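You operate a simulated robot arm through the tools that you are given. There is no shell and no other tool. Be economical: measure what you need, move in short steps, check, and stop when the job is done.

You run a simulated two-armed robot. Do the job below in one go: nothing can be reset, and whatever is moved stays where it is left.

JOB
Stow the red scoop under the toolbox's tray, and seat the tray again.
Fine: Rest the tray on the tool table meanwhile; leave the lid open. Pinch, break and dent nothing. Pull no box from under another; tip and drop none. Keep clean things off the floor.

It is judged by the outcome, as a careful person would: the job done as asked, and still so three seconds after it is handed in. It fails if anything else is knocked over, pushed out of place, dropped, spilled or broken. Lids that push on must go on centred and level and be pressed home; caps that screw on are set level and turned clockwise until they are tight.

ROBOT AND FRAMES
Two 7-joint arms with fingered hands on one trunk that stands fixed in place. Base frame: the origin is at the foot of the trunk, x ahead of it, y to its left, z up; the work surface is at about z = 820. Readings come in mm, degrees, newtons and seconds.
The left shoulder is at [63, 186, 1181], the right one opposite. With the tool pointing down near the work surface each hand reaches from about 100 to 780 mm from the base axis, measured 20 degrees to its own side. Payload 3.6 kg a hand.
Tool frame (each hand has its own): the origin (TCP) lies between the finger pads and is the grasp point; the fingertips stand 26 mm ahead of it; z points along the fingers, y is the line along which they close. Largest opening 88 mm; the body of the gripper starts 30 mm behind the TCP. The gripper is a hand of 3 fingers: y runs from the thumb to the fingers, the wrist lies at [-17, -98, -164] in the tool frame.
Orientation is that of the tool frame in the base frame, as [roll, pitch, yaw] about the fixed x, y, z axes, in that order (R = Rz(yaw) Ry(pitch) Rx(roll)). With the fingers straight down and the wrist toward the robot, the tool's x, y and z point along [0, 1, 0], [1, 0, 0] and [0, 0, -1] of the base frame.

CONTROLS
- The arms move only by the tool play_rows. It takes "left_deltas", "right_deltas" or both (then of equal length, played together; a hand with none holds still); each is text: rows parted by semicolons, each of 6 numbers parted by spaces: the shift along the tool's x, y, z in units of 40 mm (1.0 is 40 mm), then the turn, a rotation vector about the tool's x, y, z in units of 6 degrees (1.0 is 6 degrees). In form: dx dy dz wx wy wz; .... A call has 1 to 10 rows; each row shifts and turns the commanded pose from where the row before left it, along the tool's axes as they then stand. A call with a number of a shift or a turn outside -1 to 1 is refused whole. Each row takes 0.2 s and may step no farther than 50 mm and 8.6 degrees from the row before; otherwise, the whole call is refused. A pose out of reach is approached as far as the arm can. The call stops where the force on the tool passes 40 N (or 10 N more than at its start, if that is more) or the arm is blocked; 0.2 s more then pass. In this call time passes only in rows, and 0.2 s behind the last. The reply holds the time, the measured pose of the TCP, the force on the tool along the base axes, the opening and the grip force, in the units named above and with some noise, with the torque about the TCP (base axes, N m) and any sound that the robot's microphone picked up, and new pictures: "show" is both (left out), scene, wrist or none (wrist: the cameras of the hands that moved).
- Cameras (640 x 400 px; columns grow to the right, rows downward): "scene" is now at [244.7, -13.4, 1116]; the picture's right is [-0.12, -0.99, -0.00], its down [-0.12, 0.01, -0.99] and it looks along [0.99, -0.12, -0.12] (base axes); focal length 214 px, centre (320, 200). "left" rides on the left gripper at [-56, -80, -102] in its tool frame; the picture's right is [-0.73, -0.32, 0.60], its down [0.62, -0.66, 0.41] and it looks along [0.27, 0.68, 0.69] (tool axes); focal length 247 px, centre (320, 200). "right" rides on the right gripper at [56, -80, -102] in its tool frame; the picture's right is [-0.73, 0.32, -0.60], its down [-0.62, -0.67, 0.41] and it looks along [-0.27, 0.68, 0.69] (tool axes); focal length 247 px, centre (320, 200). There is no depth. A picture from a camera that has moved, and an enlarged one, comes with that camera's place and axes in the base frame and with its lens.
- slide_trunk(by): slides the trunk up (or, below 0, down) by that many mm; the arms and the scene camera ride with it, the base frame stays. It gives what a move gives, with no picture.
- move_fingers(fingers, thumb_bend, thumb_turn, hand): sets how far each is bent, from 0 (flat) to 1 (curled in); at 0.3 the hand is open as for a grip, at 0.7 the pads meet at the TCP. One left out holds its place. A second passes; each finger stops where it meets its share of the squeeze, and holds until it gets a number again. It is the only way to open and close the hand. It gives what a move gives, with no picture; readings hold the bend of each and the force on the fingers (four entries, about 0 where the hand has none), thumb and palm. thumb_turn goes from beside the hand (0) to across from the fingers (1), as for a grip.
- head_to(pan, tilt): turns the head with the scene camera to pan (to the left, within 60 degrees either way) and tilt (down, from -29 to 69), counted from straight ahead of the robot. It gives what a move gives, and a new picture of the scene camera.
- inspect(camera, box): a new picture of the part [left, top, right, bottom] of that camera's present view, enlarged. It takes no simulated time.
- hand_in(): hands the job in; it is judged then, once.

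Go step by step. Nothing tells you positions but the pictures and the camera data: compare them with the known pose of the tool, close in by small moves and look again before you grip or let go. The budget is 120 turns and 200 pictures, counting those below and the enlarged ones. Unless the task says otherwise, let go and move clear before handing in.

The tools are called after "Call:" as a command line: name --argument value ..., lists and objects as JSON in quotes. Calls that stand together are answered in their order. play_rows: Moves the arms, as the interface text tells. Its arguments: {"type":"object","properties":{"left_deltas":{"type":"string"},"right_deltas":{"type":"string"},"show":{"type":"string","enum":["both","scene","wrist","none"]}},"required":[]} The other tools are called the same way: slide_trunk (by) slides the trunk up or down; move_fingers (fingers, thumb_bend, thumb_turn, hand) moves the fingers one by one; head_to (pan, tilt) turns the head that bears the scene camera; inspect (camera, box) takes an enlarged picture of a part of a camera's view; hand_in () hands the job in.

At the start:

```text
time_s: 0.0
left_position: [469.4, -79.9, 1233.6]
left_tool_rot: [179.9, 0.0, 90.1]
left_wrist_force: [-0.2, -0.3, 0.7]
left_wrist_torque: [0.01, 0.01, -0.01]
left_opening: 87.7
left_grip_force: 0.0
left_shape: jaw
left_bend: [0.3, 0.3, 0.98]
left_finger forces: [0.0, 0.1, 0.0, 0.0, 0.0, 0.0]
right_position: [390.7, -417.7, 1291.3]
right_tool_rot: [-179.9, -0.1, 90.0]
right_wrist_force: [0.0, -0.5, -0.8]
right_wrist_torque: [-0.01, 0.03, 0.0]
right_opening: 87.6
right_grip_force: 0.1
right_shape: jaw
right_bend: [0.3, 0.3, 0.98]
right_finger forces: [0.0, 0.0, 0.0, 0.1, 0.0, 0.0]
trunk travel left (down, up): [-325.0, 432.0]
head pan, tilt: [-6.7, 7.1]
```

scene: 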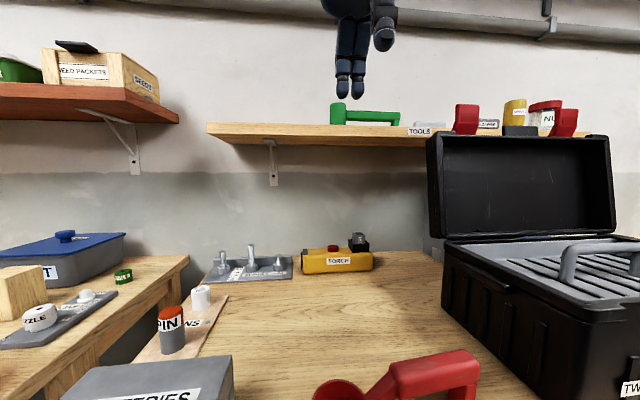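
right: 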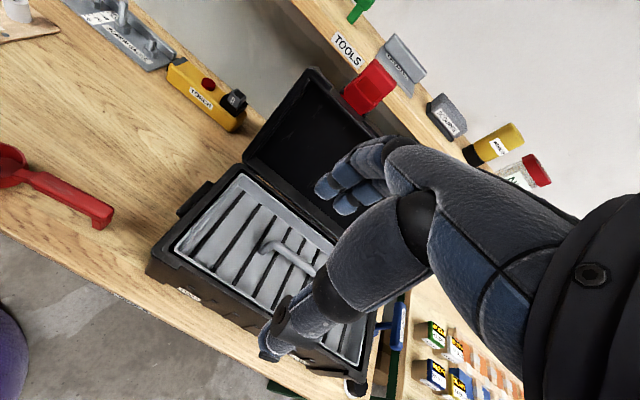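
left: 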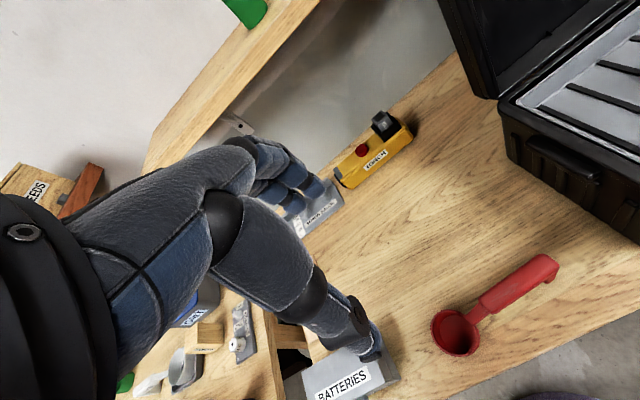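

I see an open toolbox on the right with a grey handled tray in it, and a red scoop near the table's front edge. I'll look down for better measurements.

Call:
head_to --pan -20 --tilt 45

Call:
head_to --pan -45 --tilt 35

```text
time_s: 1.0
left_position: [469.4, -80.4, 1234.3]
left_tool_rot: [180.0, 0.0, 90.0]
left_wrist_force: [-0.7, 0.0, -0.3]
left_wrist_torque: [-0.01, -0.03, -0.05]
left_opening: 87.9
left_grip_force: 0.1
left_shape: jaw
left_bend: [0.3, 0.3, 0.98]
left_finger forces: [0.0, 0.0, 0.1, 0.0, 0.0, 0.1]
right_position: [390.8, -418.6, 1290.4]
right_tool_rot: [179.9, -0.1, 90.0]
right_wrist_force: [0.8, 0.4, -1.0]
right_wrist_torque: [-0.04, -0.01, 0.02]
right_opening: 87.6
right_grip_force: 0.1
right_shape: jaw
right_bend: [0.3, 0.3, 0.98]
right_finger forces: [0.0, 0.1, 0.0, 0.1, 0.1, 0.0]
trunk travel left (down, up): [-325.0, 432.0]
head pan, tilt: [-20.0, 45.0]
camera scene: at [229.4, -30.4, 1056.5], right [-0.34, -0.94, 0.0], down [-0.66, 0.24, -0.71], along [0.67, -0.24, -0.71], focal length 214 px, centre (320, 200)
```

scene: 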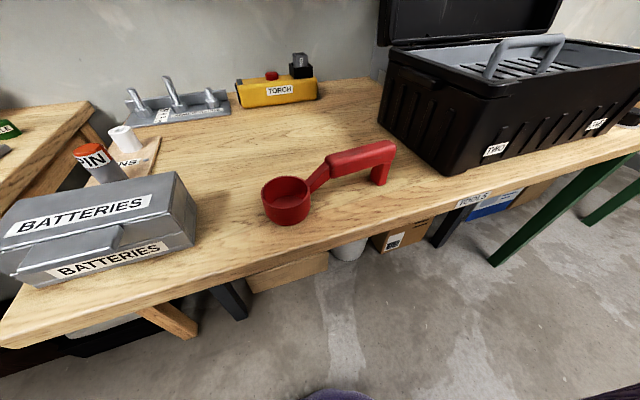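

```text
time_s: 1.9
left_position: [468.6, -81.7, 1232.8]
left_tool_rot: [180.0, 0.1, 89.9]
left_wrist_force: [0.4, -0.3, -0.1]
left_wrist_torque: [0.01, 0.02, -0.03]
left_opening: 87.9
left_grip_force: 0.0
left_shape: jaw
left_bend: [0.3, 0.3, 0.98]
left_finger forces: [0.0, 0.1, 0.0, 0.0, 0.0, 0.0]
right_position: [389.7, -416.6, 1291.7]
right_tool_rot: [-180.0, 0.0, 90.0]
right_wrist_force: [-0.7, -1.5, 0.0]
right_wrist_torque: [0.01, 0.0, -0.01]
right_opening: 88.0
right_grip_force: 0.0
right_shape: jaw
right_bend: [0.3, 0.3, 0.98]
right_finger forces: [0.0, 0.0, 0.0, 0.0, 0.0, 0.0]
trunk travel left (down, up): [-325.0, 432.0]
head pan, tilt: [-45.0, 35.0]
camera scene: at [215.2, -64.8, 1071.2], right [-0.71, -0.71, 0.0], down [-0.41, 0.41, -0.82], along [0.58, -0.58, -0.57], focal length 214 px, centre (320, 200)
```

scene: 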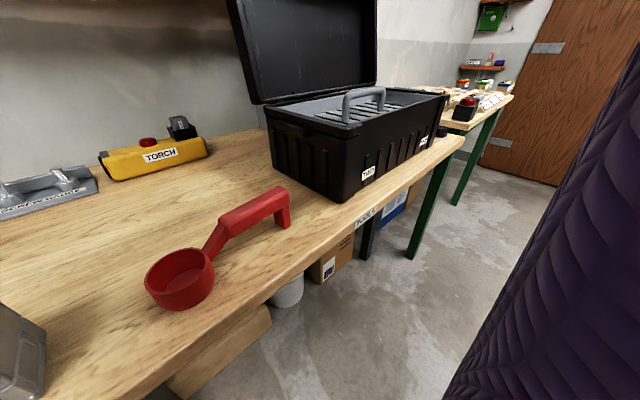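

The table is clear behind the scoop. I'll raise the trunk for a view down into the box.

Call:
slide_trunk --by 350

Call:
head_to --pan -40 --tilt 50

```text
time_s: 5.3
left_position: [468.9, -80.9, 1582.9]
left_tool_rot: [179.9, 0.0, 90.0]
left_wrist_force: [-0.4, 0.2, -0.2]
left_wrist_torque: [0.0, 0.04, -0.02]
left_opening: 88.0
left_grip_force: 0.1
left_shape: jaw
left_bend: [0.3, 0.3, 0.98]
left_finger forces: [0.1, 0.0, 0.0, 0.0, 0.0, 0.0]
right_position: [390.5, -418.4, 1641.2]
right_tool_rot: [180.0, 0.0, 90.0]
right_wrist_force: [-0.6, -0.6, 0.0]
right_wrist_torque: [-0.01, 0.02, -0.02]
right_opening: 87.6
right_grip_force: 0.0
right_shape: jaw
right_bend: [0.3, 0.3, 0.98]
right_finger forces: [0.0, 0.0, 0.1, 0.0, 0.1, 0.1]
trunk travel left (down, up): [-675.0, 82.0]
head pan, tilt: [-45.0, 35.0]
```

```text
time_s: 6.1
left_position: [469.5, -81.0, 1583.7]
left_tool_rot: [-180.0, -0.2, 90.1]
left_wrist_force: [0.5, -0.4, -0.8]
left_wrist_torque: [-0.03, 0.0, 0.03]
left_opening: 87.6
left_grip_force: 0.1
left_shape: jaw
left_bend: [0.3, 0.3, 0.98]
left_finger forces: [0.1, 0.0, 0.1, 0.1, 0.1, 0.0]
right_position: [389.6, -418.3, 1641.7]
right_tool_rot: [180.0, 0.0, 90.0]
right_wrist_force: [-0.4, 0.3, 0.1]
right_wrist_torque: [0.0, 0.04, 0.02]
right_opening: 87.6
right_grip_force: 0.1
right_shape: jaw
right_bend: [0.3, 0.3, 0.98]
right_finger forces: [0.0, 0.0, 0.1, 0.1, 0.0, 0.0]
trunk travel left (down, up): [-675.0, 82.0]
head pan, tilt: [-40.0, 50.0]
camera scene: at [189.1, -52.2, 1412.8], right [-0.64, -0.77, 0.0], down [-0.59, 0.49, -0.64], along [0.49, -0.41, -0.77], focal length 214 px, centre (320, 200)
```

scene: 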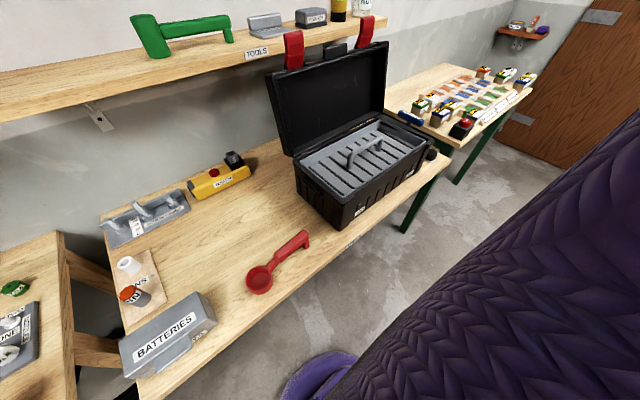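

Call:
inspect --camera "scene" --box '[230, 100, 450, 300]'

```text
2.00 times, centred on (340, 200) of scene
camera zoom: at [189.1, -52.2, 1412.8], right [-0.64, -0.77, 0.0], down [-0.59, 0.49, -0.64], along [0.49, -0.41, -0.77], focal length 429 px, centre (280, 200)
```

zoom: 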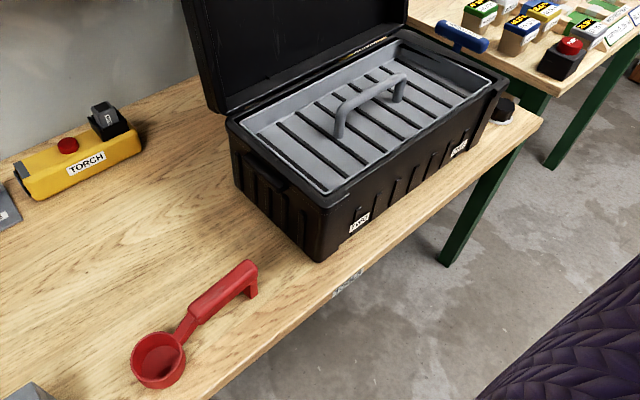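

Tray handle seems to run along y near (525,-522), z≈1000. I'll lower the trunk partway and bring the right hand over the handle.

Call:
slide_trunk --by -230

Call:
play_rows --right_deltas "-0.5 0.7 0 0 0 0;-0.5 0.7 0 0 0 0;-0.5 0.7 0 0 0 0;-0.5 0.7 0 0 0 0;-0.6 0.5 0 0 0 0;0 0 1 0 0 0;0 0 1 0 0 0;0 0 1 0 0 0;0 0 1 0 0 0;0 0 1 0 0 0" --show "both"

```text
time_s: 8.5
left_position: [468.5, -81.0, 1352.9]
left_tool_rot: [-180.0, 0.1, 90.1]
left_wrist_force: [-0.2, 0.8, 0.4]
left_wrist_torque: [-0.01, 0.0, 0.0]
left_opening: 87.7
left_grip_force: 0.0
left_shape: jaw
left_bend: [0.3, 0.3, 0.98]
left_finger forces: [0.0, 0.0, 0.1, 0.1, 0.1, 0.0]
right_position: [390.9, -417.8, 1410.8]
right_tool_rot: [-180.0, 0.0, 90.0]
right_wrist_force: [-0.7, -0.1, -0.4]
right_wrist_torque: [0.03, -0.01, -0.01]
right_opening: 87.4
right_grip_force: 0.0
right_shape: jaw
right_bend: [0.3, 0.3, 0.98]
right_finger forces: [0.0, 0.0, 0.1, 0.0, 0.0, 0.0]
trunk travel left (down, up): [-445.0, 312.0]
head pan, tilt: [-40.0, 50.0]
```

```text
time_s: 10.7
left_position: [469.2, -80.6, 1353.3]
left_tool_rot: [-180.0, -0.1, 90.0]
left_wrist_force: [-0.1, -0.1, -0.5]
left_wrist_torque: [-0.03, 0.02, 0.01]
left_opening: 87.6
left_grip_force: 0.0
left_shape: jaw
left_bend: [0.3, 0.3, 0.98]
left_finger forces: [0.1, 0.0, 0.0, 0.0, 0.0, 0.0]
right_position: [522.3, -520.9, 1210.7]
right_tool_rot: [-180.0, -0.1, 90.0]
right_wrist_force: [0.2, 1.0, -1.0]
right_wrist_torque: [0.0, 0.01, 0.01]
right_opening: 87.7
right_grip_force: 0.2
right_shape: jaw
right_bend: [0.3, 0.3, 0.98]
right_finger forces: [0.1, 0.1, 0.0, 0.0, 0.1, 0.1]
trunk travel left (down, up): [-445.0, 312.0]
head pan, tilt: [-40.0, 50.0]
camera scene: at [198.0, -52.5, 1177.3], right [-0.64, -0.77, 0.0], down [-0.59, 0.49, -0.64], along [0.49, -0.41, -0.77], focal length 214 px, centre (320, 200)
camera right: at [442.3, -463.9, 1313.1], right [0.32, -0.74, 0.6], down [-0.66, -0.62, -0.41], along [0.68, -0.27, -0.69], focal length 247 px, centre (320, 200)
```

scene: 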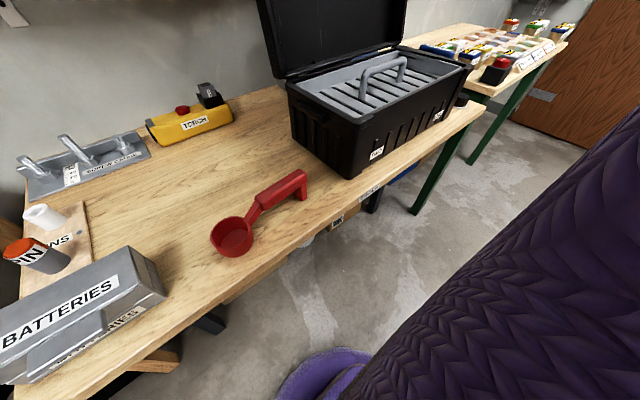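
right: 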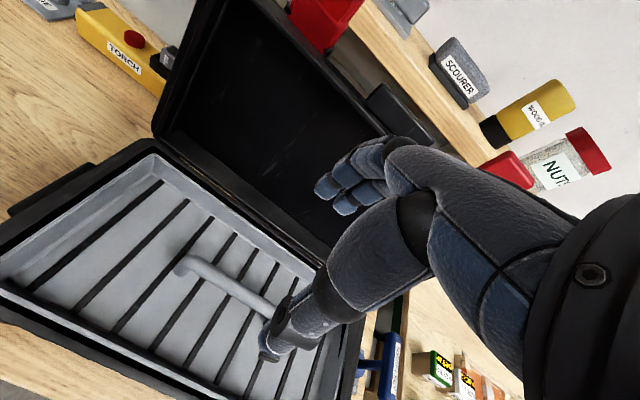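

Triangulation puts the handle bar at x≈537, y −472 to −607, top z≈988. Descending partway, centred on it.

Call:
play_rows --right_deltas "-0.43 0.37 0 0 0 0;0 0 1 0 0 0;0 0 1 0 0 0;0 0 1 0 0 0;0 0 0.9 0 0 0;0 0 0 0 0 0" --show "both"

Call:
inspect --camera "scene" --box '[280, 0, 480, 125]'

```text
time_s: 12.1
left_position: [469.5, -80.6, 1353.7]
left_tool_rot: [180.0, -0.1, 90.1]
left_wrist_force: [-0.7, -0.2, -0.9]
left_wrist_torque: [-0.02, -0.02, -0.02]
left_opening: 87.6
left_grip_force: 0.0
left_shape: jaw
left_bend: [0.3, 0.3, 0.98]
left_finger forces: [0.0, 0.1, 0.1, 0.1, 0.0, 0.0]
right_position: [534.9, -538.8, 1054.2]
right_tool_rot: [180.0, 0.0, 90.0]
right_wrist_force: [0.7, 0.6, 0.0]
right_wrist_torque: [0.01, 0.01, 0.03]
right_opening: 87.6
right_grip_force: 0.2
right_shape: jaw
right_bend: [0.3, 0.3, 0.98]
right_finger forces: [0.0, 0.0, 0.1, 0.1, 0.0, 0.0]
trunk travel left (down, up): [-445.0, 312.0]
head pan, tilt: [-40.0, 50.0]
camera scene: at [197.5, -52.0, 1177.5], right [-0.64, -0.77, 0.0], down [-0.59, 0.49, -0.64], along [0.49, -0.41, -0.77], focal length 214 px, centre (320, 200)
camera right: at [456.1, -481.5, 1157.3], right [0.32, -0.73, 0.6], down [-0.66, -0.62, -0.41], along [0.68, -0.27, -0.69], focal length 247 px, centre (320, 200)
```

scene: 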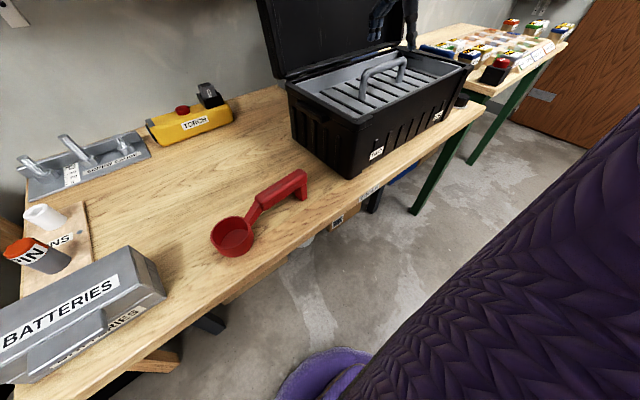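
right: 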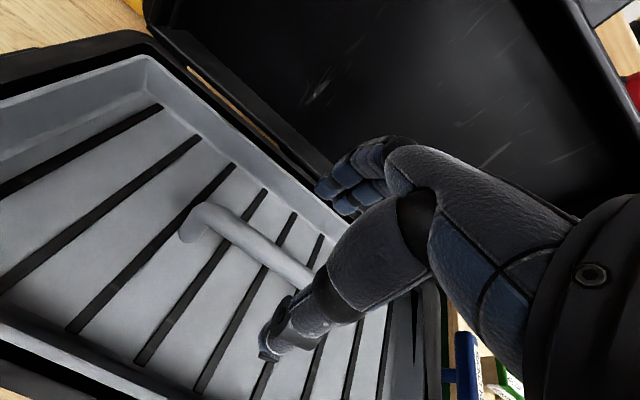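

```text
3.20 times, centred on (380, 62) of scene
camera zoom: at [197.5, -52.0, 1177.5], right [-0.64, -0.77, 0.0], down [-0.59, 0.49, -0.64], along [0.49, -0.41, -0.77], focal length 686 px, centre (128, 640)
```

zoom: 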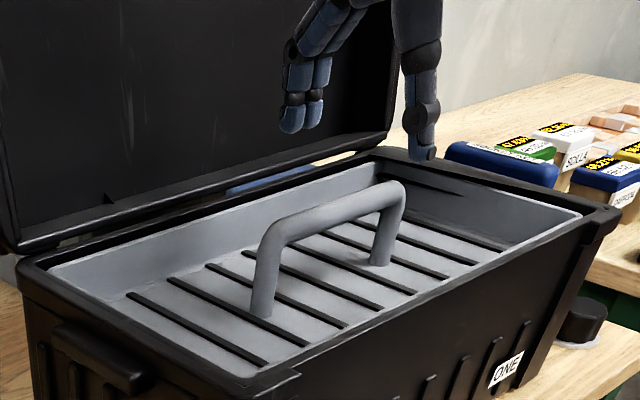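

The TCP projects right onto the bar's middle. Descending around the handle.

Call:
play_rows --right_deltas "0 0 0.7 0 0 0;0 0 0.7 0 0 0;0 0 0.4 0 0 0;0 0 0 0 0 0" --show "wrist"

Call:
inspect --camera "scene" --box '[320, 0, 440, 100]'

```text
time_s: 13.1
left_position: [469.4, -81.8, 1353.4]
left_tool_rot: [180.0, 0.1, 90.2]
left_wrist_force: [0.5, -0.4, 1.0]
left_wrist_torque: [-0.01, 0.0, -0.01]
left_opening: 87.6
left_grip_force: 0.1
left_shape: jaw
left_bend: [0.3, 0.3, 0.98]
left_finger forces: [0.0, 0.0, 0.1, 0.1, 0.1, 0.1]
right_position: [533.6, -536.5, 989.1]
right_tool_rot: [180.0, 0.1, 89.9]
right_wrist_force: [-0.4, 0.0, 0.7]
right_wrist_torque: [-0.01, -0.03, -0.01]
right_opening: 87.5
right_grip_force: 0.2
right_shape: jaw
right_bend: [0.3, 0.3, 0.98]
right_finger forces: [0.0, 0.0, 0.1, 0.0, 0.0, 0.0]
right hand out of reach, approached as far as the arm can: row 3
trunk travel left (down, up): [-445.0, 312.0]
head pan, tilt: [-40.0, 50.0]
camera right: at [454.1, -478.9, 1090.3], right [0.32, -0.73, 0.6], down [-0.67, -0.62, -0.41], along [0.67, -0.27, -0.69], focal length 247 px, centre (320, 200)
```

right: 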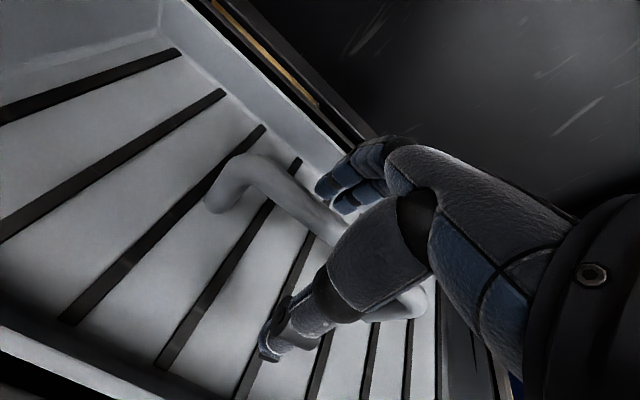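

```text
4.00 times, centred on (380, 50) of scene
camera zoom: at [197.9, -52.0, 1177.4], right [-0.64, -0.77, 0.0], down [-0.59, 0.49, -0.64], along [0.49, -0.41, -0.77], focal length 858 px, centre (80, 800)
```

zoom: 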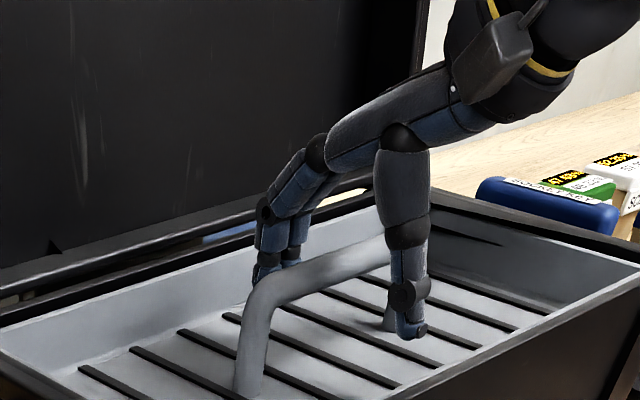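

Handle is between thumb and fingers, but the reach ended 9 mm high. I'll lift the hand 120 mm, then lower by trunk.

Call:
play_rows --right_deltas "0 0 -1 0 0 0;0 0 -1 0 0 0;0 0 -0.85 0 0 0;0 0 0 0 0 0" --show "none"

Call:
slide_trunk --by -110

```text
time_s: 14.1
left_position: [469.8, -81.8, 1353.0]
left_tool_rot: [180.0, 0.0, 90.0]
left_wrist_force: [0.0, -0.4, 0.5]
left_wrist_torque: [0.04, 0.0, -0.01]
left_opening: 87.7
left_grip_force: 0.1
left_shape: jaw
left_bend: [0.3, 0.3, 0.98]
left_finger forces: [0.0, 0.1, 0.0, 0.0, 0.0, 0.1]
right_position: [531.8, -538.3, 1103.2]
right_tool_rot: [-180.0, 0.0, 90.1]
right_wrist_force: [-0.4, -0.3, -0.3]
right_wrist_torque: [-0.05, -0.03, 0.01]
right_opening: 87.5
right_grip_force: 0.2
right_shape: jaw
right_bend: [0.3, 0.3, 0.98]
right_finger forces: [0.1, 0.0, 0.1, 0.0, 0.1, 0.1]
trunk travel left (down, up): [-445.0, 312.0]
head pan, tilt: [-40.0, 50.0]
```

```text
time_s: 15.6
left_position: [468.8, -81.4, 1244.7]
left_tool_rot: [-179.9, 0.0, 90.0]
left_wrist_force: [0.0, 0.0, 0.1]
left_wrist_torque: [0.02, 0.0, 0.01]
left_opening: 87.9
left_grip_force: 0.0
left_shape: jaw
left_bend: [0.3, 0.3, 0.98]
left_finger forces: [0.1, 0.0, 0.0, 0.1, 0.0, 0.0]
right_position: [533.2, -536.7, 992.6]
right_tool_rot: [179.8, 0.0, 90.0]
right_wrist_force: [0.5, 0.5, 0.6]
right_wrist_torque: [0.02, -0.01, -0.04]
right_opening: 88.0
right_grip_force: 0.1
right_shape: jaw
right_bend: [0.3, 0.3, 0.98]
right_finger forces: [0.0, 0.0, 0.0, 0.1, 0.0, 0.1]
trunk travel left (down, up): [-335.0, 422.0]
head pan, tilt: [-40.0, 50.0]
```

Call:
play_rows --right_deltas "0 0.08 0.2 0 0 0;0 0 0.15 0 0 0;0 0 0 0 0 0" --show "none"

Call:
inspect --camera "scene" --box '[320, 0, 480, 100]'

```text
time_s: 16.4
left_position: [470.2, -82.0, 1243.5]
left_tool_rot: [180.0, 0.0, 90.1]
left_wrist_force: [-0.4, -0.2, 0.8]
left_wrist_torque: [0.03, -0.02, 0.03]
left_opening: 87.5
left_grip_force: 0.1
left_shape: jaw
left_bend: [0.3, 0.3, 0.98]
left_finger forces: [0.0, 0.1, 0.0, 0.0, 0.0, 0.1]
right_position: [535.9, -537.0, 977.7]
right_tool_rot: [-179.9, -0.1, 90.0]
right_wrist_force: [-0.3, 1.1, -0.1]
right_wrist_torque: [0.0, 0.03, 0.01]
right_opening: 87.9
right_grip_force: 0.1
right_shape: jaw
right_bend: [0.3, 0.3, 0.98]
right_finger forces: [0.0, 0.1, 0.0, 0.0, 0.0, 0.0]
trunk travel left (down, up): [-335.0, 422.0]
head pan, tilt: [-40.0, 50.0]
```

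```text
4.00 times, centred on (400, 50) of scene
camera zoom: at [210.5, -52.1, 1060.3], right [-0.64, -0.77, 0.0], down [-0.59, 0.49, -0.64], along [0.49, -0.41, -0.77], focal length 858 px, centre (0, 800)
```

zoom: 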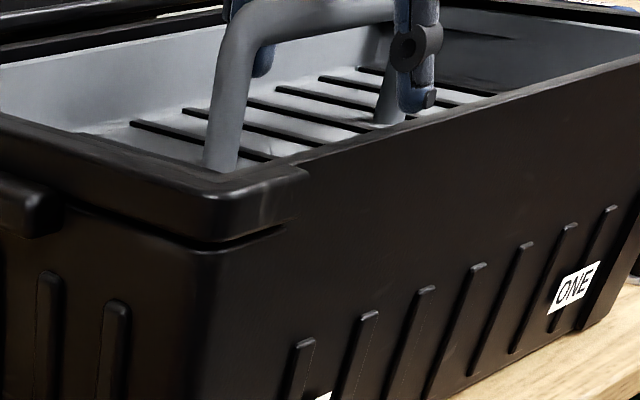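

Fingers straddle the bar. Closing.

Call:
move_fingers --hand "right" --fingers 0.7 --thumb_bend 0.7

Call:
head_to --pan -40 --tilt 30

```text
time_s: 17.4
left_position: [469.3, -82.3, 1242.7]
left_tool_rot: [180.0, 0.0, 90.2]
left_wrist_force: [0.9, 0.1, 0.0]
left_wrist_torque: [0.03, 0.03, 0.01]
left_opening: 87.7
left_grip_force: 0.1
left_shape: jaw
left_bend: [0.3, 0.3, 0.98]
left_finger forces: [0.1, 0.1, 0.1, 0.0, 0.0, 0.1]
right_position: [535.6, -538.0, 978.5]
right_tool_rot: [-179.9, 0.0, 90.0]
right_wrist_force: [-0.5, -0.5, -0.6]
right_wrist_torque: [0.0, -0.01, 0.0]
right_opening: 2.9
right_grip_force: 0.2
right_shape: fingers
right_bend: [0.69, 0.7, 0.98]
right_finger forces: [0.4, 0.4, 0.1, 0.0, 0.0, 0.0]
trunk travel left (down, up): [-335.0, 422.0]
head pan, tilt: [-40.0, 50.0]
```

```text
time_s: 18.2
left_position: [469.2, -81.0, 1243.7]
left_tool_rot: [-179.9, 0.0, 90.1]
left_wrist_force: [-0.5, 0.8, 0.0]
left_wrist_torque: [0.02, -0.01, 0.01]
left_opening: 87.9
left_grip_force: 0.1
left_shape: jaw
left_bend: [0.3, 0.3, 0.98]
left_finger forces: [0.1, 0.1, 0.0, 0.0, 0.0, 0.1]
right_position: [536.4, -537.9, 977.7]
right_tool_rot: [180.0, 0.0, 89.9]
right_wrist_force: [0.0, 0.5, -1.3]
right_wrist_torque: [0.0, -0.02, 0.02]
right_opening: 2.6
right_grip_force: 0.2
right_shape: fingers
right_bend: [0.69, 0.7, 0.98]
right_finger forces: [0.4, 0.5, 0.0, 0.0, 0.1, 0.1]
trunk travel left (down, up): [-335.0, 422.0]
head pan, tilt: [-40.0, 30.0]
camera scene: at [220.8, -60.8, 1089.7], right [-0.64, -0.77, 0.0], down [-0.38, 0.32, -0.87], along [0.66, -0.56, -0.5], focal length 214 px, centre (320, 200)
```

scene: 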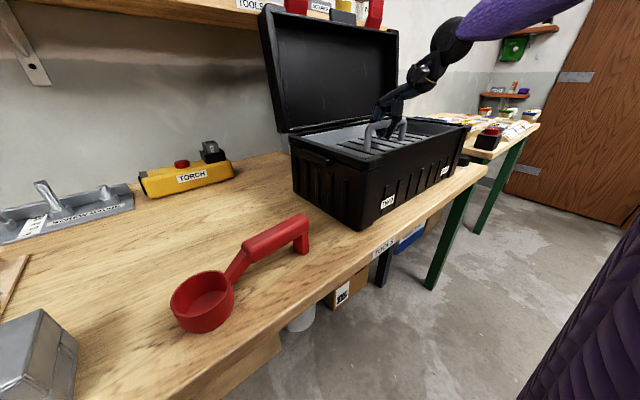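

Call:
inspect --camera "scene" --box '[350, 90, 430, 170]'

Call:
inspect --camera "right" --box '[160, 80, 480, 380]'

```text
5.00 times, centred on (390, 130) of scene
camera zoom: at [220.8, -60.8, 1089.7], right [-0.64, -0.77, 0.0], down [-0.38, 0.32, -0.87], along [0.66, -0.56, -0.5], focal length 1072 px, centre (-30, 550)
```

zoom: 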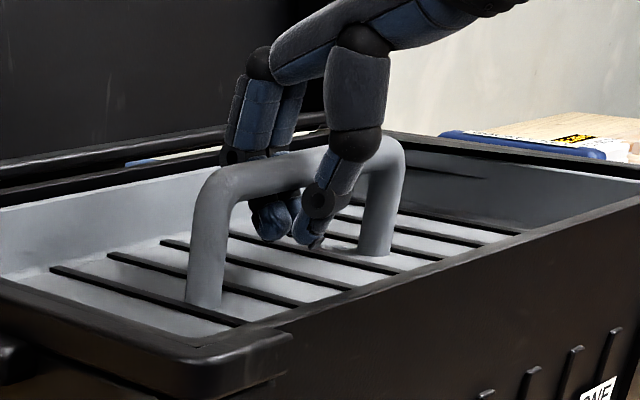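

```text
1.33 times, centred on (320, 230) of right
camera zoom: at [456.2, -479.9, 1080.1], right [0.32, -0.73, 0.6], down [-0.67, -0.62, -0.41], along [0.68, -0.27, -0.69], focal length 329 px, centre (320, 160)
```

zoom: 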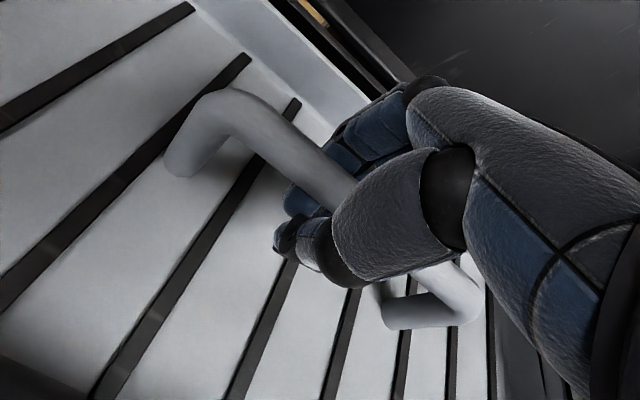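

The tips met under the bar, so the bar sits a bit above the TCP. I'll open, rise 12 mm and re-grip.

Call:
move_fingers --hand "right" --fingers 0.4 --thumb_bend 0.4

Call:
play_rows --right_deltas "0 0 -0.3 0 0 0;0 0 0 0 0 0" --show "none"

Call:
move_fingers --hand "right" --fingers 0.8 --thumb_bend 0.8

Call:
inspect --camera "scene" --box '[350, 90, 430, 170]'

```text
time_s: 19.2
left_position: [469.3, -80.9, 1244.0]
left_tool_rot: [-179.9, 0.0, 90.1]
left_wrist_force: [-0.3, 1.0, 0.8]
left_wrist_torque: [-0.02, 0.04, 0.0]
left_opening: 87.6
left_grip_force: 0.0
left_shape: jaw
left_bend: [0.3, 0.3, 0.98]
left_finger forces: [0.0, 0.1, 0.0, 0.0, 0.0, 0.2]
right_position: [535.0, -536.9, 979.3]
right_tool_rot: [179.9, -0.1, 90.0]
right_wrist_force: [0.3, 0.2, -0.6]
right_wrist_torque: [0.01, 0.0, 0.0]
right_opening: 66.4
right_grip_force: 0.0
right_shape: fingers
right_bend: [0.4, 0.4, 0.98]
right_finger forces: [0.1, 0.0, 0.1, 0.1, 0.0, 0.0]
trunk travel left (down, up): [-335.0, 422.0]
head pan, tilt: [-40.0, 30.0]
```

```text
time_s: 19.8
left_position: [469.3, -82.0, 1243.2]
left_tool_rot: [-180.0, 0.0, 90.0]
left_wrist_force: [-0.2, 0.2, 0.6]
left_wrist_torque: [0.0, 0.03, 0.01]
left_opening: 87.7
left_grip_force: 0.0
left_shape: jaw
left_bend: [0.3, 0.3, 0.98]
left_finger forces: [0.0, 0.0, 0.0, 0.1, 0.0, 0.1]
right_position: [535.4, -534.9, 990.7]
right_tool_rot: [-180.0, 0.0, 90.0]
right_wrist_force: [0.4, -0.2, 0.8]
right_wrist_torque: [0.01, -0.02, -0.03]
right_opening: 66.4
right_grip_force: 0.0
right_shape: fingers
right_bend: [0.4, 0.4, 0.98]
right_finger forces: [0.0, 0.0, 0.1, 0.1, 0.0, 0.1]
trunk travel left (down, up): [-335.0, 422.0]
head pan, tilt: [-40.0, 30.0]
```

```text
time_s: 20.8
left_position: [471.1, -81.2, 1242.3]
left_tool_rot: [-180.0, 0.0, 90.1]
left_wrist_force: [0.0, 0.9, 0.5]
left_wrist_torque: [-0.05, -0.05, 0.02]
left_opening: 87.6
left_grip_force: 0.0
left_shape: jaw
left_bend: [0.3, 0.3, 0.98]
left_finger forces: [0.0, 0.1, 0.0, 0.0, 0.0, 0.0]
right_position: [537.0, -536.5, 990.6]
right_tool_rot: [179.8, 0.0, 90.0]
right_wrist_force: [10.1, -0.7, -0.5]
right_wrist_torque: [0.0, -0.06, 0.03]
right_opening: 0.1
right_grip_force: 15.9
right_shape: fingers
right_bend: [0.76, 0.74, 0.97]
right_finger forces: [12.0, 8.1, 0.0, 0.0, 11.6, 0.0]
trunk travel left (down, up): [-335.0, 422.0]
head pan, tilt: [-40.0, 30.0]
```

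```text
5.00 times, centred on (390, 130) of scene
camera zoom: at [222.0, -60.8, 1089.5], right [-0.64, -0.77, 0.0], down [-0.38, 0.32, -0.87], along [0.66, -0.56, -0.5], focal length 1072 px, centre (-30, 550)
```

zoom: 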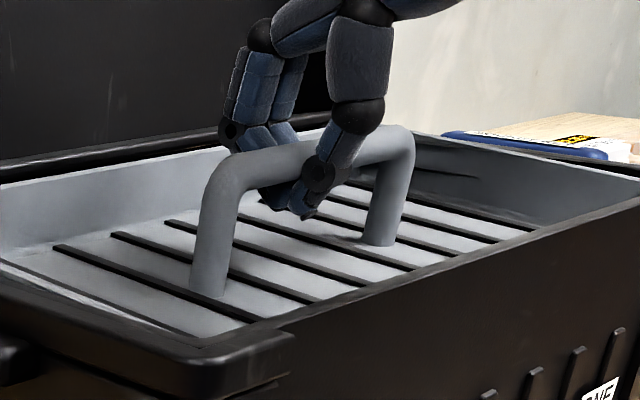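

The bar is enclosed but the fingers push it sideways (10 N). I'll ease the hand in +x to balance.

Call:
play_rows --right_deltas "0 0.1 0 0 0 0;0 0 0 0 0 0" --show "none"

```text
time_s: 21.4
left_position: [469.4, -81.2, 1242.5]
left_tool_rot: [180.0, 0.1, 90.1]
left_wrist_force: [0.4, 1.2, 0.3]
left_wrist_torque: [0.0, 0.03, 0.03]
left_opening: 87.6
left_grip_force: 0.0
left_shape: jaw
left_bend: [0.3, 0.3, 0.98]
left_finger forces: [0.0, 0.0, 0.0, 0.0, 0.0, 0.0]
right_position: [537.4, -537.0, 988.6]
right_tool_rot: [-179.7, 0.0, 90.0]
right_wrist_force: [0.7, 1.5, -2.7]
right_wrist_torque: [-0.01, 0.0, 0.08]
right_opening: 0.3
right_grip_force: 15.7
right_shape: fingers
right_bend: [0.76, 0.74, 0.97]
right_finger forces: [10.3, 6.6, 0.1, 0.0, 15.1, 0.0]
trunk travel left (down, up): [-335.0, 422.0]
head pan, tilt: [-40.0, 30.0]
```

Balanced now. Lifting gently and looking.

Call:
play_rows --right_deltas "0 0 -0.25 0 0 0;0 0 -0.25 0 0 0;0 0 -0.25 0 0 0;0 0 -0.25 0 0 0;0 0 0 0 0 0" --show "scene"

Call:
inspect --camera "scene" --box '[270, 50, 490, 190]'

```text
time_s: 22.6
left_position: [469.8, -80.2, 1244.5]
left_tool_rot: [-180.0, 0.1, 90.0]
left_wrist_force: [-0.1, 0.7, 0.0]
left_wrist_torque: [-0.05, 0.01, -0.01]
left_opening: 88.2
left_grip_force: 0.1
left_shape: jaw
left_bend: [0.3, 0.3, 0.98]
left_finger forces: [0.0, 0.0, 0.0, 0.1, 0.1, 0.0]
right_position: [540.0, -536.6, 1033.0]
right_tool_rot: [-179.9, 0.0, 90.0]
right_wrist_force: [0.5, -0.2, -1.7]
right_wrist_torque: [0.01, -0.03, 0.03]
right_opening: 0.0
right_grip_force: 7.1
right_shape: fingers
right_bend: [0.76, 0.74, 0.97]
right_finger forces: [1.3, 5.7, 0.0, 0.0, 7.7, 0.1]
trunk travel left (down, up): [-335.0, 422.0]
head pan, tilt: [-40.0, 30.0]
camera scene: at [221.0, -61.0, 1089.7], right [-0.64, -0.77, 0.0], down [-0.38, 0.32, -0.87], along [0.66, -0.56, -0.5], focal length 214 px, centre (320, 200)
```

scene: 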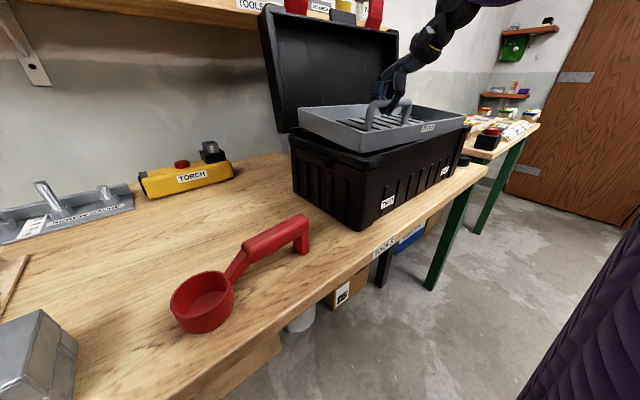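

```text
2.86 times, centred on (380, 120) of scene
camera zoom: at [221.0, -61.0, 1089.7], right [-0.64, -0.77, 0.0], down [-0.38, 0.32, -0.87], along [0.66, -0.56, -0.5], focal length 613 px, centre (149, 429)
```

zoom: 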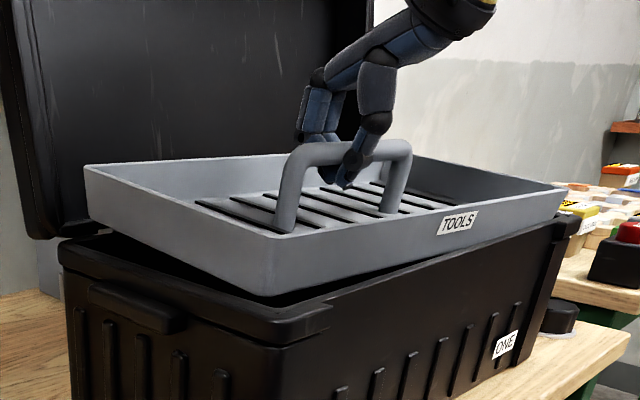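

Call:
play_rows --right_deltas "0 0 -0.5 0 0 0;0 0 -0.5 0 0 0;0 0 -0.5 0 0 0;0 0 0 0 0 0" --show "none"

Call:
inspect --camera "scene" --box '[270, 40, 490, 180]'

```text
time_s: 23.6
left_position: [469.3, -82.0, 1242.4]
left_tool_rot: [-179.9, 0.0, 90.1]
left_wrist_force: [-1.3, 0.0, -0.5]
left_wrist_torque: [-0.01, -0.03, 0.05]
left_opening: 88.0
left_grip_force: 0.1
left_shape: jaw
left_bend: [0.3, 0.3, 0.98]
left_finger forces: [0.0, 0.0, 0.1, 0.1, 0.0, 0.0]
right_position: [540.4, -538.3, 1089.5]
right_tool_rot: [180.0, 0.0, 90.0]
right_wrist_force: [-0.2, 1.2, -2.3]
right_wrist_torque: [0.02, -0.02, 0.02]
right_opening: 0.1
right_grip_force: 7.0
right_shape: fingers
right_bend: [0.76, 0.74, 0.97]
right_finger forces: [1.8, 5.2, 0.0, 0.1, 7.6, 0.0]
trunk travel left (down, up): [-335.0, 422.0]
head pan, tilt: [-40.0, 30.0]
```

```text
2.86 times, centred on (380, 110) of scene
camera zoom: at [221.0, -61.0, 1089.7], right [-0.64, -0.77, 0.0], down [-0.38, 0.32, -0.87], along [0.66, -0.56, -0.5], focal length 613 px, centre (149, 457)
```

zoom: 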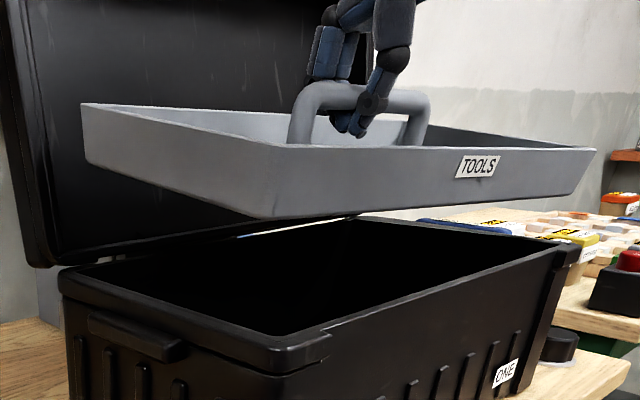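

The tray is free and level. I'll move the left hand out of the way, then carry the tray left over the empty table.

Call:
play_rows --left_deltas "1 -0.3 0 0 0 0;1 -0.3 0 0 0 0;1 -0.3 0 0 0 0;1 -0.3 0 0 0 0;1 -0.3 0 0 0 0;1 -0.3 0 0 0 0;1 0 0 0 0 0" --right_deltas "0 0 0 0 0 0;0 0 0 0 0 0;0.3 0 0 0 0 0;0.6 0 0 0 0 0;0.8 0 0 0 0 0;0.8 0 0 0 0 0;0.5 0 0 0 0 0" --show "scene"

```text
time_s: 25.2
left_position: [395.2, 200.3, 1241.8]
left_tool_rot: [179.9, 0.0, 90.1]
left_wrist_force: [0.1, -0.4, 0.6]
left_wrist_torque: [0.0, 0.03, -0.01]
left_opening: 87.9
left_grip_force: 0.1
left_shape: jaw
left_bend: [0.3, 0.3, 0.98]
left_finger forces: [0.0, 0.0, 0.0, 0.0, 0.0, 0.0]
right_position: [540.4, -415.4, 1089.6]
right_tool_rot: [-180.0, 0.0, 89.9]
right_wrist_force: [0.6, 0.5, -2.1]
right_wrist_torque: [0.01, 0.02, 0.0]
right_opening: 0.0
right_grip_force: 6.8
right_shape: fingers
right_bend: [0.76, 0.74, 0.97]
right_finger forces: [2.0, 4.8, 0.0, 0.0, 7.7, 0.0]
trunk travel left (down, up): [-335.0, 422.0]
head pan, tilt: [-40.0, 30.0]
camera scene: at [220.9, -59.9, 1089.8], right [-0.64, -0.77, 0.0], down [-0.38, 0.32, -0.87], along [0.66, -0.56, -0.5], focal length 214 px, centre (320, 200)
```

scene: 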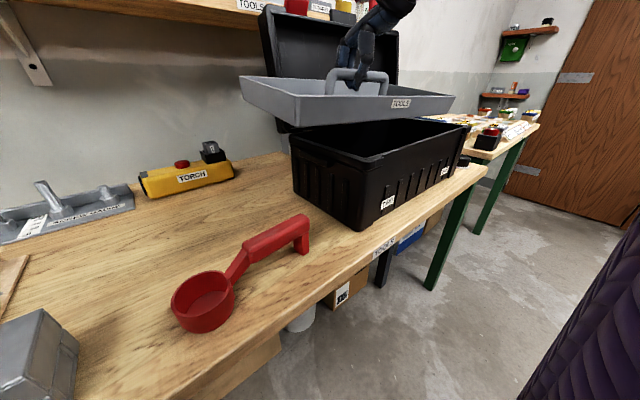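

Call:
play_rows --right_deltas "0.5 0 0 0 0 0;0.8 0 0 0 0 0;1 0 0 0 0 0;1 0.1 0 0 0 0;1 0.3 0 0 0 0;1 0.5 0 0 0 0;1 0.6 0 0 0 0;0.8 0.5 0 0 0 0;0.5 0.4 0 0 0 0;0.15 0.1 0 0 0 0" --show "none"

Call:
head_to --pan -12 --tilt 35

```text
time_s: 27.4
left_position: [395.7, 199.4, 1242.7]
left_tool_rot: [-180.0, 0.0, 90.1]
left_wrist_force: [0.1, 0.5, 0.2]
left_wrist_torque: [0.03, 0.05, 0.02]
left_opening: 87.6
left_grip_force: 0.1
left_shape: jaw
left_bend: [0.3, 0.3, 0.98]
left_finger forces: [0.1, 0.1, 0.0, 0.0, 0.0, 0.1]
right_position: [602.4, -157.9, 1095.2]
right_tool_rot: [180.0, 0.1, 90.0]
right_wrist_force: [-0.5, 0.3, -1.4]
right_wrist_torque: [-0.01, 0.0, -0.08]
right_opening: 0.2
right_grip_force: 8.5
right_shape: fingers
right_bend: [0.77, 0.73, 0.96]
right_finger forces: [6.0, 2.2, 0.0, 0.0, 8.3, 0.1]
right hand out of reach, approached as far as the arm can: row 8, 9, 10
trunk travel left (down, up): [-335.0, 422.0]
head pan, tilt: [-40.0, 30.0]
```

```text
time_s: 28.3
left_position: [396.4, 199.3, 1242.5]
left_tool_rot: [180.0, -0.1, 90.1]
left_wrist_force: [-0.1, 1.2, 0.1]
left_wrist_torque: [0.02, 0.05, 0.03]
left_opening: 87.9
left_grip_force: 0.0
left_shape: jaw
left_bend: [0.3, 0.3, 0.98]
left_finger forces: [0.1, 0.0, 0.0, 0.0, 0.0, 0.0]
right_position: [601.9, -159.0, 1092.2]
right_tool_rot: [-180.0, 0.0, 90.1]
right_wrist_force: [-0.8, -0.4, -2.3]
right_wrist_torque: [0.0, 0.05, -0.07]
right_opening: 0.0
right_grip_force: 8.3
right_shape: fingers
right_bend: [0.77, 0.73, 0.96]
right_finger forces: [6.3, 2.0, 0.0, 0.1, 8.2, 0.1]
trunk travel left (down, up): [-335.0, 422.0]
head pan, tilt: [-12.0, 35.0]
camera scene: at [237.7, -20.9, 1082.0], right [-0.21, -0.98, 0.0], down [-0.56, 0.12, -0.82], along [0.8, -0.17, -0.57], focal length 214 px, centre (320, 200)
```

scene: 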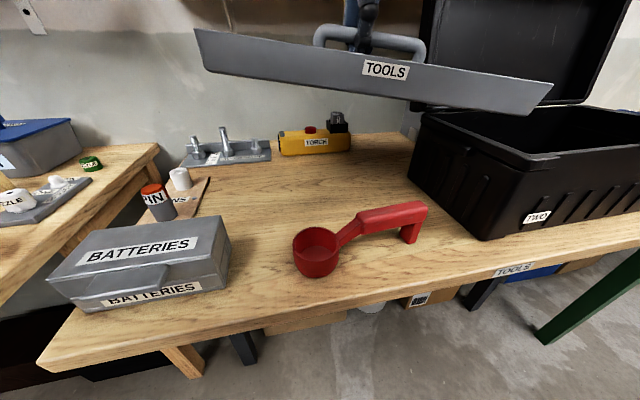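

Call:
inspect --camera "scene" --box '[180, 0, 560, 130]'

Call:
inspect --camera "right" --box '[0, 0, 640, 400]'

Call:
inspect --camera "left" --box '[0, 0, 640, 400]'

```text
1.68 times, centred on (370, 65) of scene
camera zoom: at [237.7, -20.9, 1082.0], right [-0.21, -0.98, 0.0], down [-0.56, 0.12, -0.82], along [0.8, -0.17, -0.57], focal length 361 px, centre (236, 427)
```

zoom: 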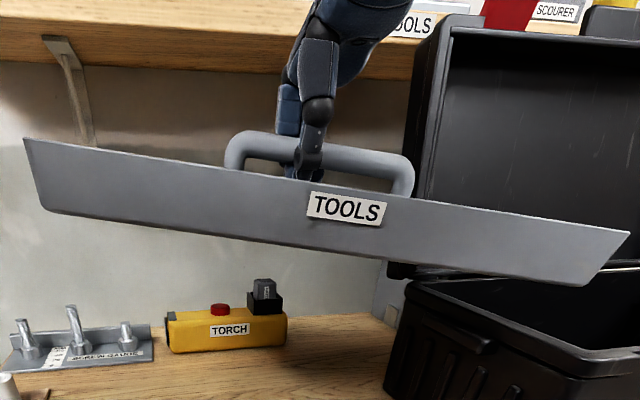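

```text
1.00 times, centred on (320, 200) of right (not enlarged: the box is as wide or as high as the picture)
camera zoom: at [523.1, -101.2, 1195.1], right [0.32, -0.74, 0.6], down [-0.67, -0.62, -0.41], along [0.68, -0.27, -0.69], focal length 247 px, centre (320, 200)
```

zoom: 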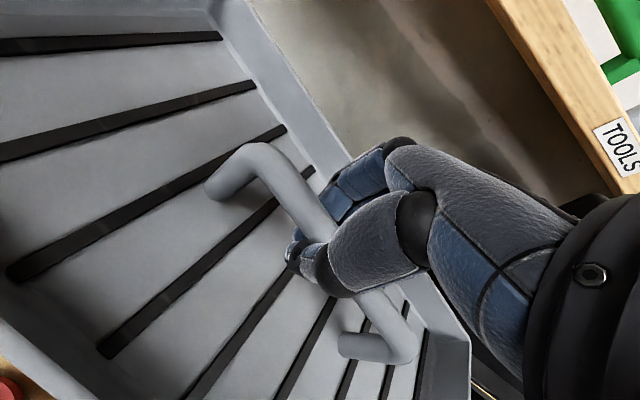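

```text
1.00 times, centred on (320, 200) of left (not enlarged: the box is as wide or as high as the picture)
camera zoom: at [317.8, 141.7, 1344.8], right [-0.32, -0.73, -0.6], down [-0.67, 0.62, -0.41], along [0.67, 0.27, -0.69], focal length 247 px, centre (320, 200)
```

zoom: 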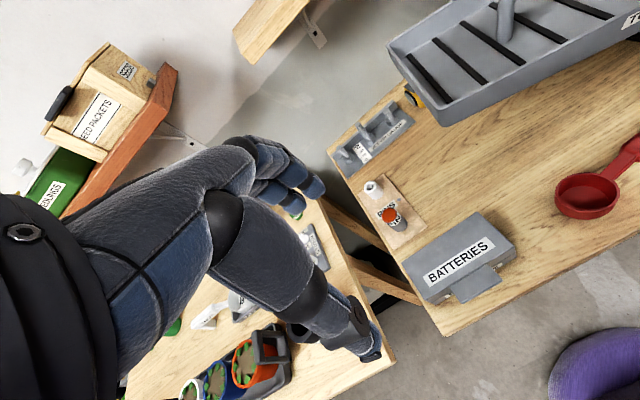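

The tray's back corner brushed the lid while I moved in +x, and it yawed about −17° and tilted slightly in the grip. I'll pull it back in −x and turn the hand to square it up.

Call:
play_rows --right_deltas "0 -0.5 0 0 0 0;0 -0.5 0 0 0 0;0 -0.5 0 0 0 0;0 0 0 0 0 -0.7;0 0 0 0 0 -0.7;0 0 0 0 0 -0.7;0 0 0 0 0 -0.7;0 0 0 0 0 0" --show "both"

```text
time_s: 30.1
left_position: [395.2, 197.7, 1242.7]
left_tool_rot: [180.0, 0.0, 90.1]
left_wrist_force: [0.6, -0.3, 0.2]
left_wrist_torque: [0.01, 0.0, 0.0]
left_opening: 87.6
left_grip_force: 0.0
left_shape: jaw
left_bend: [0.3, 0.3, 0.98]
left_finger forces: [0.0, 0.0, 0.0, 0.0, 0.0, 0.1]
right_position: [543.0, -158.8, 1091.1]
right_tool_rot: [179.9, 0.0, 106.8]
right_wrist_force: [0.5, -0.1, -2.1]
right_wrist_torque: [-0.02, 0.03, 0.0]
right_opening: 0.0
right_grip_force: 7.5
right_shape: fingers
right_bend: [0.77, 0.73, 0.97]
right_finger forces: [4.6, 2.9, 0.0, 0.0, 7.6, 0.0]
trunk travel left (down, up): [-335.0, 422.0]
head pan, tilt: [-12.0, 35.0]
camera scene: at [237.8, -20.8, 1081.9], right [-0.21, -0.98, 0.0], down [-0.56, 0.12, -0.82], along [0.8, -0.17, -0.57], focal length 214 px, centre (320, 200)
camera right: at [450.6, -126.6, 1194.0], right [0.52, -0.61, 0.6], down [-0.46, -0.79, -0.41], along [0.72, -0.06, -0.69], focal length 247 px, centre (320, 200)
```

scene: 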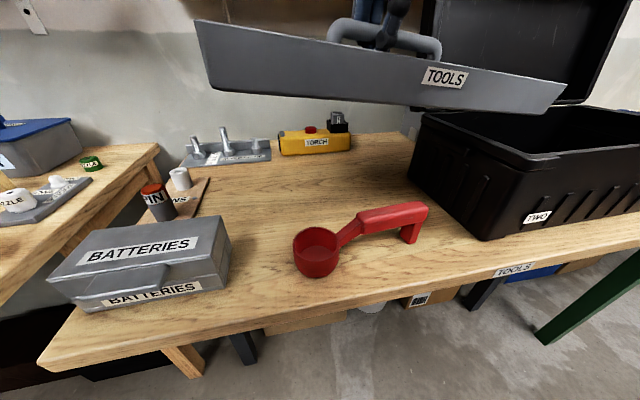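
right: 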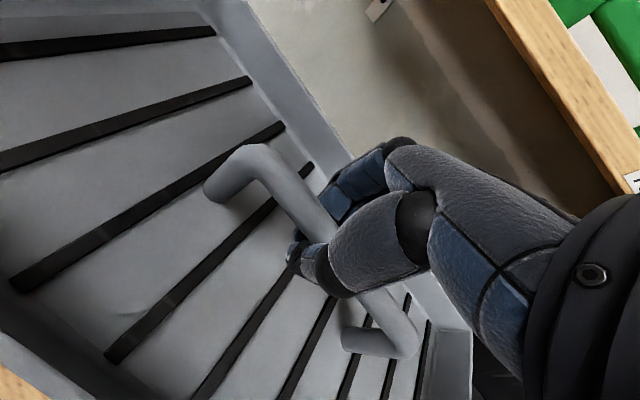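

Yaw is squared; the right end is about 7.7° low. I'll tilt the hand to level it and shift left.

Call:
play_rows --right_deltas "0 0 0 0.18 -0.6 0;0 0 0 0.19 -0.63 0;0.5 0.15 0 0 0 0;0.5 0.15 0 0 0 0;0.2 0.06 0 0 0 0;0 0 0 0 0 0" --show "scene"

```text
time_s: 31.5
left_position: [395.9, 197.1, 1241.9]
left_tool_rot: [-179.9, 0.0, 90.0]
left_wrist_force: [-0.3, 0.1, 0.5]
left_wrist_torque: [0.02, 0.03, 0.02]
left_opening: 87.9
left_grip_force: 0.0
left_shape: jaw
left_bend: [0.3, 0.3, 0.98]
left_finger forces: [0.1, 0.0, 0.1, 0.0, 0.0, 0.0]
right_position: [537.6, -120.3, 1085.6]
right_tool_rot: [-177.7, 7.3, 106.8]
right_wrist_force: [-0.5, 0.2, -2.6]
right_wrist_torque: [0.03, 0.04, 0.02]
right_opening: 0.1
right_grip_force: 7.1
right_shape: fingers
right_bend: [0.77, 0.73, 0.97]
right_finger forces: [3.7, 4.0, 0.0, 0.0, 7.1, 0.0]
right hand out of reach, approached as far as the arm can: row 4, 5
trunk travel left (down, up): [-335.0, 422.0]
head pan, tilt: [-12.0, 35.0]
camera scene: at [238.0, -20.9, 1081.9], right [-0.21, -0.98, 0.0], down [-0.56, 0.12, -0.82], along [0.8, -0.17, -0.57], focal length 214 px, centre (320, 200)
```

scene: 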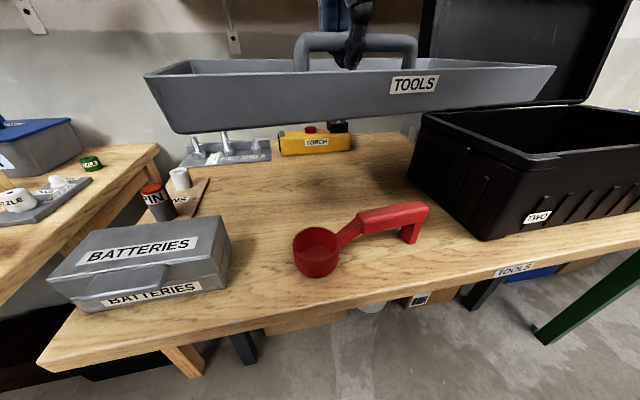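

The tray is level and square. Next move it +x past the scoop while keeping clear of the lid.

Call:
play_rows --right_deltas "-0.1 0.34 0 0 0 0;-0.1 0.34 0 0 0 0;-0.1 0.34 0 0 0 0;-0.1 0.34 0 0 0 0;-0.1 0.34 0 0 0 0;0 0 0 0 0 0" --show "both"

```text
time_s: 32.9
left_position: [396.8, 199.3, 1242.4]
left_tool_rot: [-180.0, 0.0, 90.2]
left_wrist_force: [0.4, 0.0, 1.0]
left_wrist_torque: [-0.01, 0.03, 0.01]
left_opening: 87.5
left_grip_force: 0.1
left_shape: jaw
left_bend: [0.3, 0.3, 0.98]
left_finger forces: [0.1, 0.1, 0.0, 0.0, 0.0, 0.0]
right_position: [589.6, -149.5, 1086.7]
right_tool_rot: [-177.9, 7.4, 107.0]
right_wrist_force: [-0.4, 1.2, -2.3]
right_wrist_torque: [0.0, -0.01, -0.03]
right_opening: 0.1
right_grip_force: 1.7
right_shape: fingers
right_bend: [0.77, 0.73, 0.97]
right_finger forces: [1.2, 0.5, 0.0, 0.0, 2.3, 0.0]
right hand out of reach, approached as far as the arm can: row 1, 2, 3, 4, 5
trunk travel left (down, up): [-335.0, 422.0]
head pan, tilt: [-12.0, 35.0]
camera scene: at [237.5, -20.5, 1082.0], right [-0.21, -0.98, 0.0], down [-0.56, 0.12, -0.82], along [0.8, -0.17, -0.57], focal length 214 px, centre (320, 200)
camera right: at [496.9, -104.4, 1183.7], right [0.52, -0.53, 0.68], down [-0.46, -0.84, -0.3], along [0.72, -0.15, -0.67], focal length 247 px, centre (320, 200)
```

scene: 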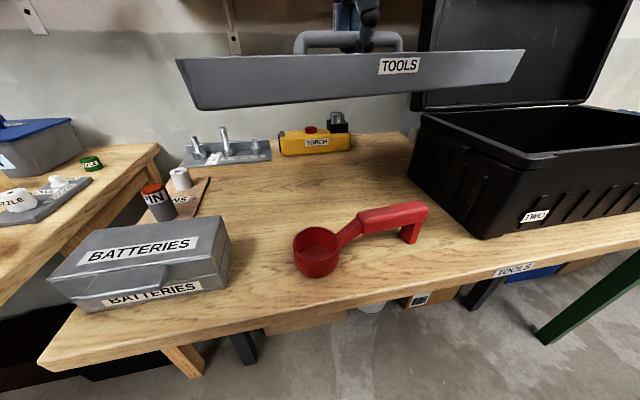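
right: 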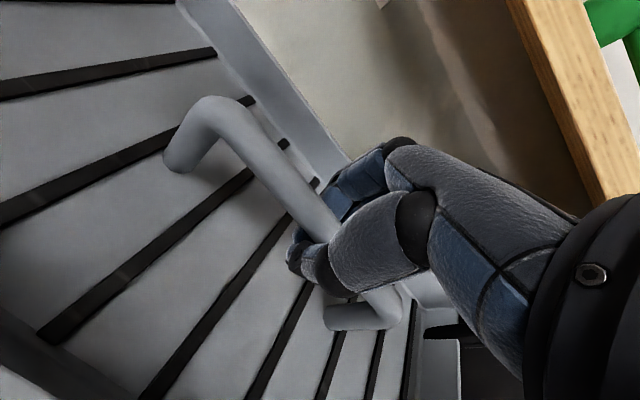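

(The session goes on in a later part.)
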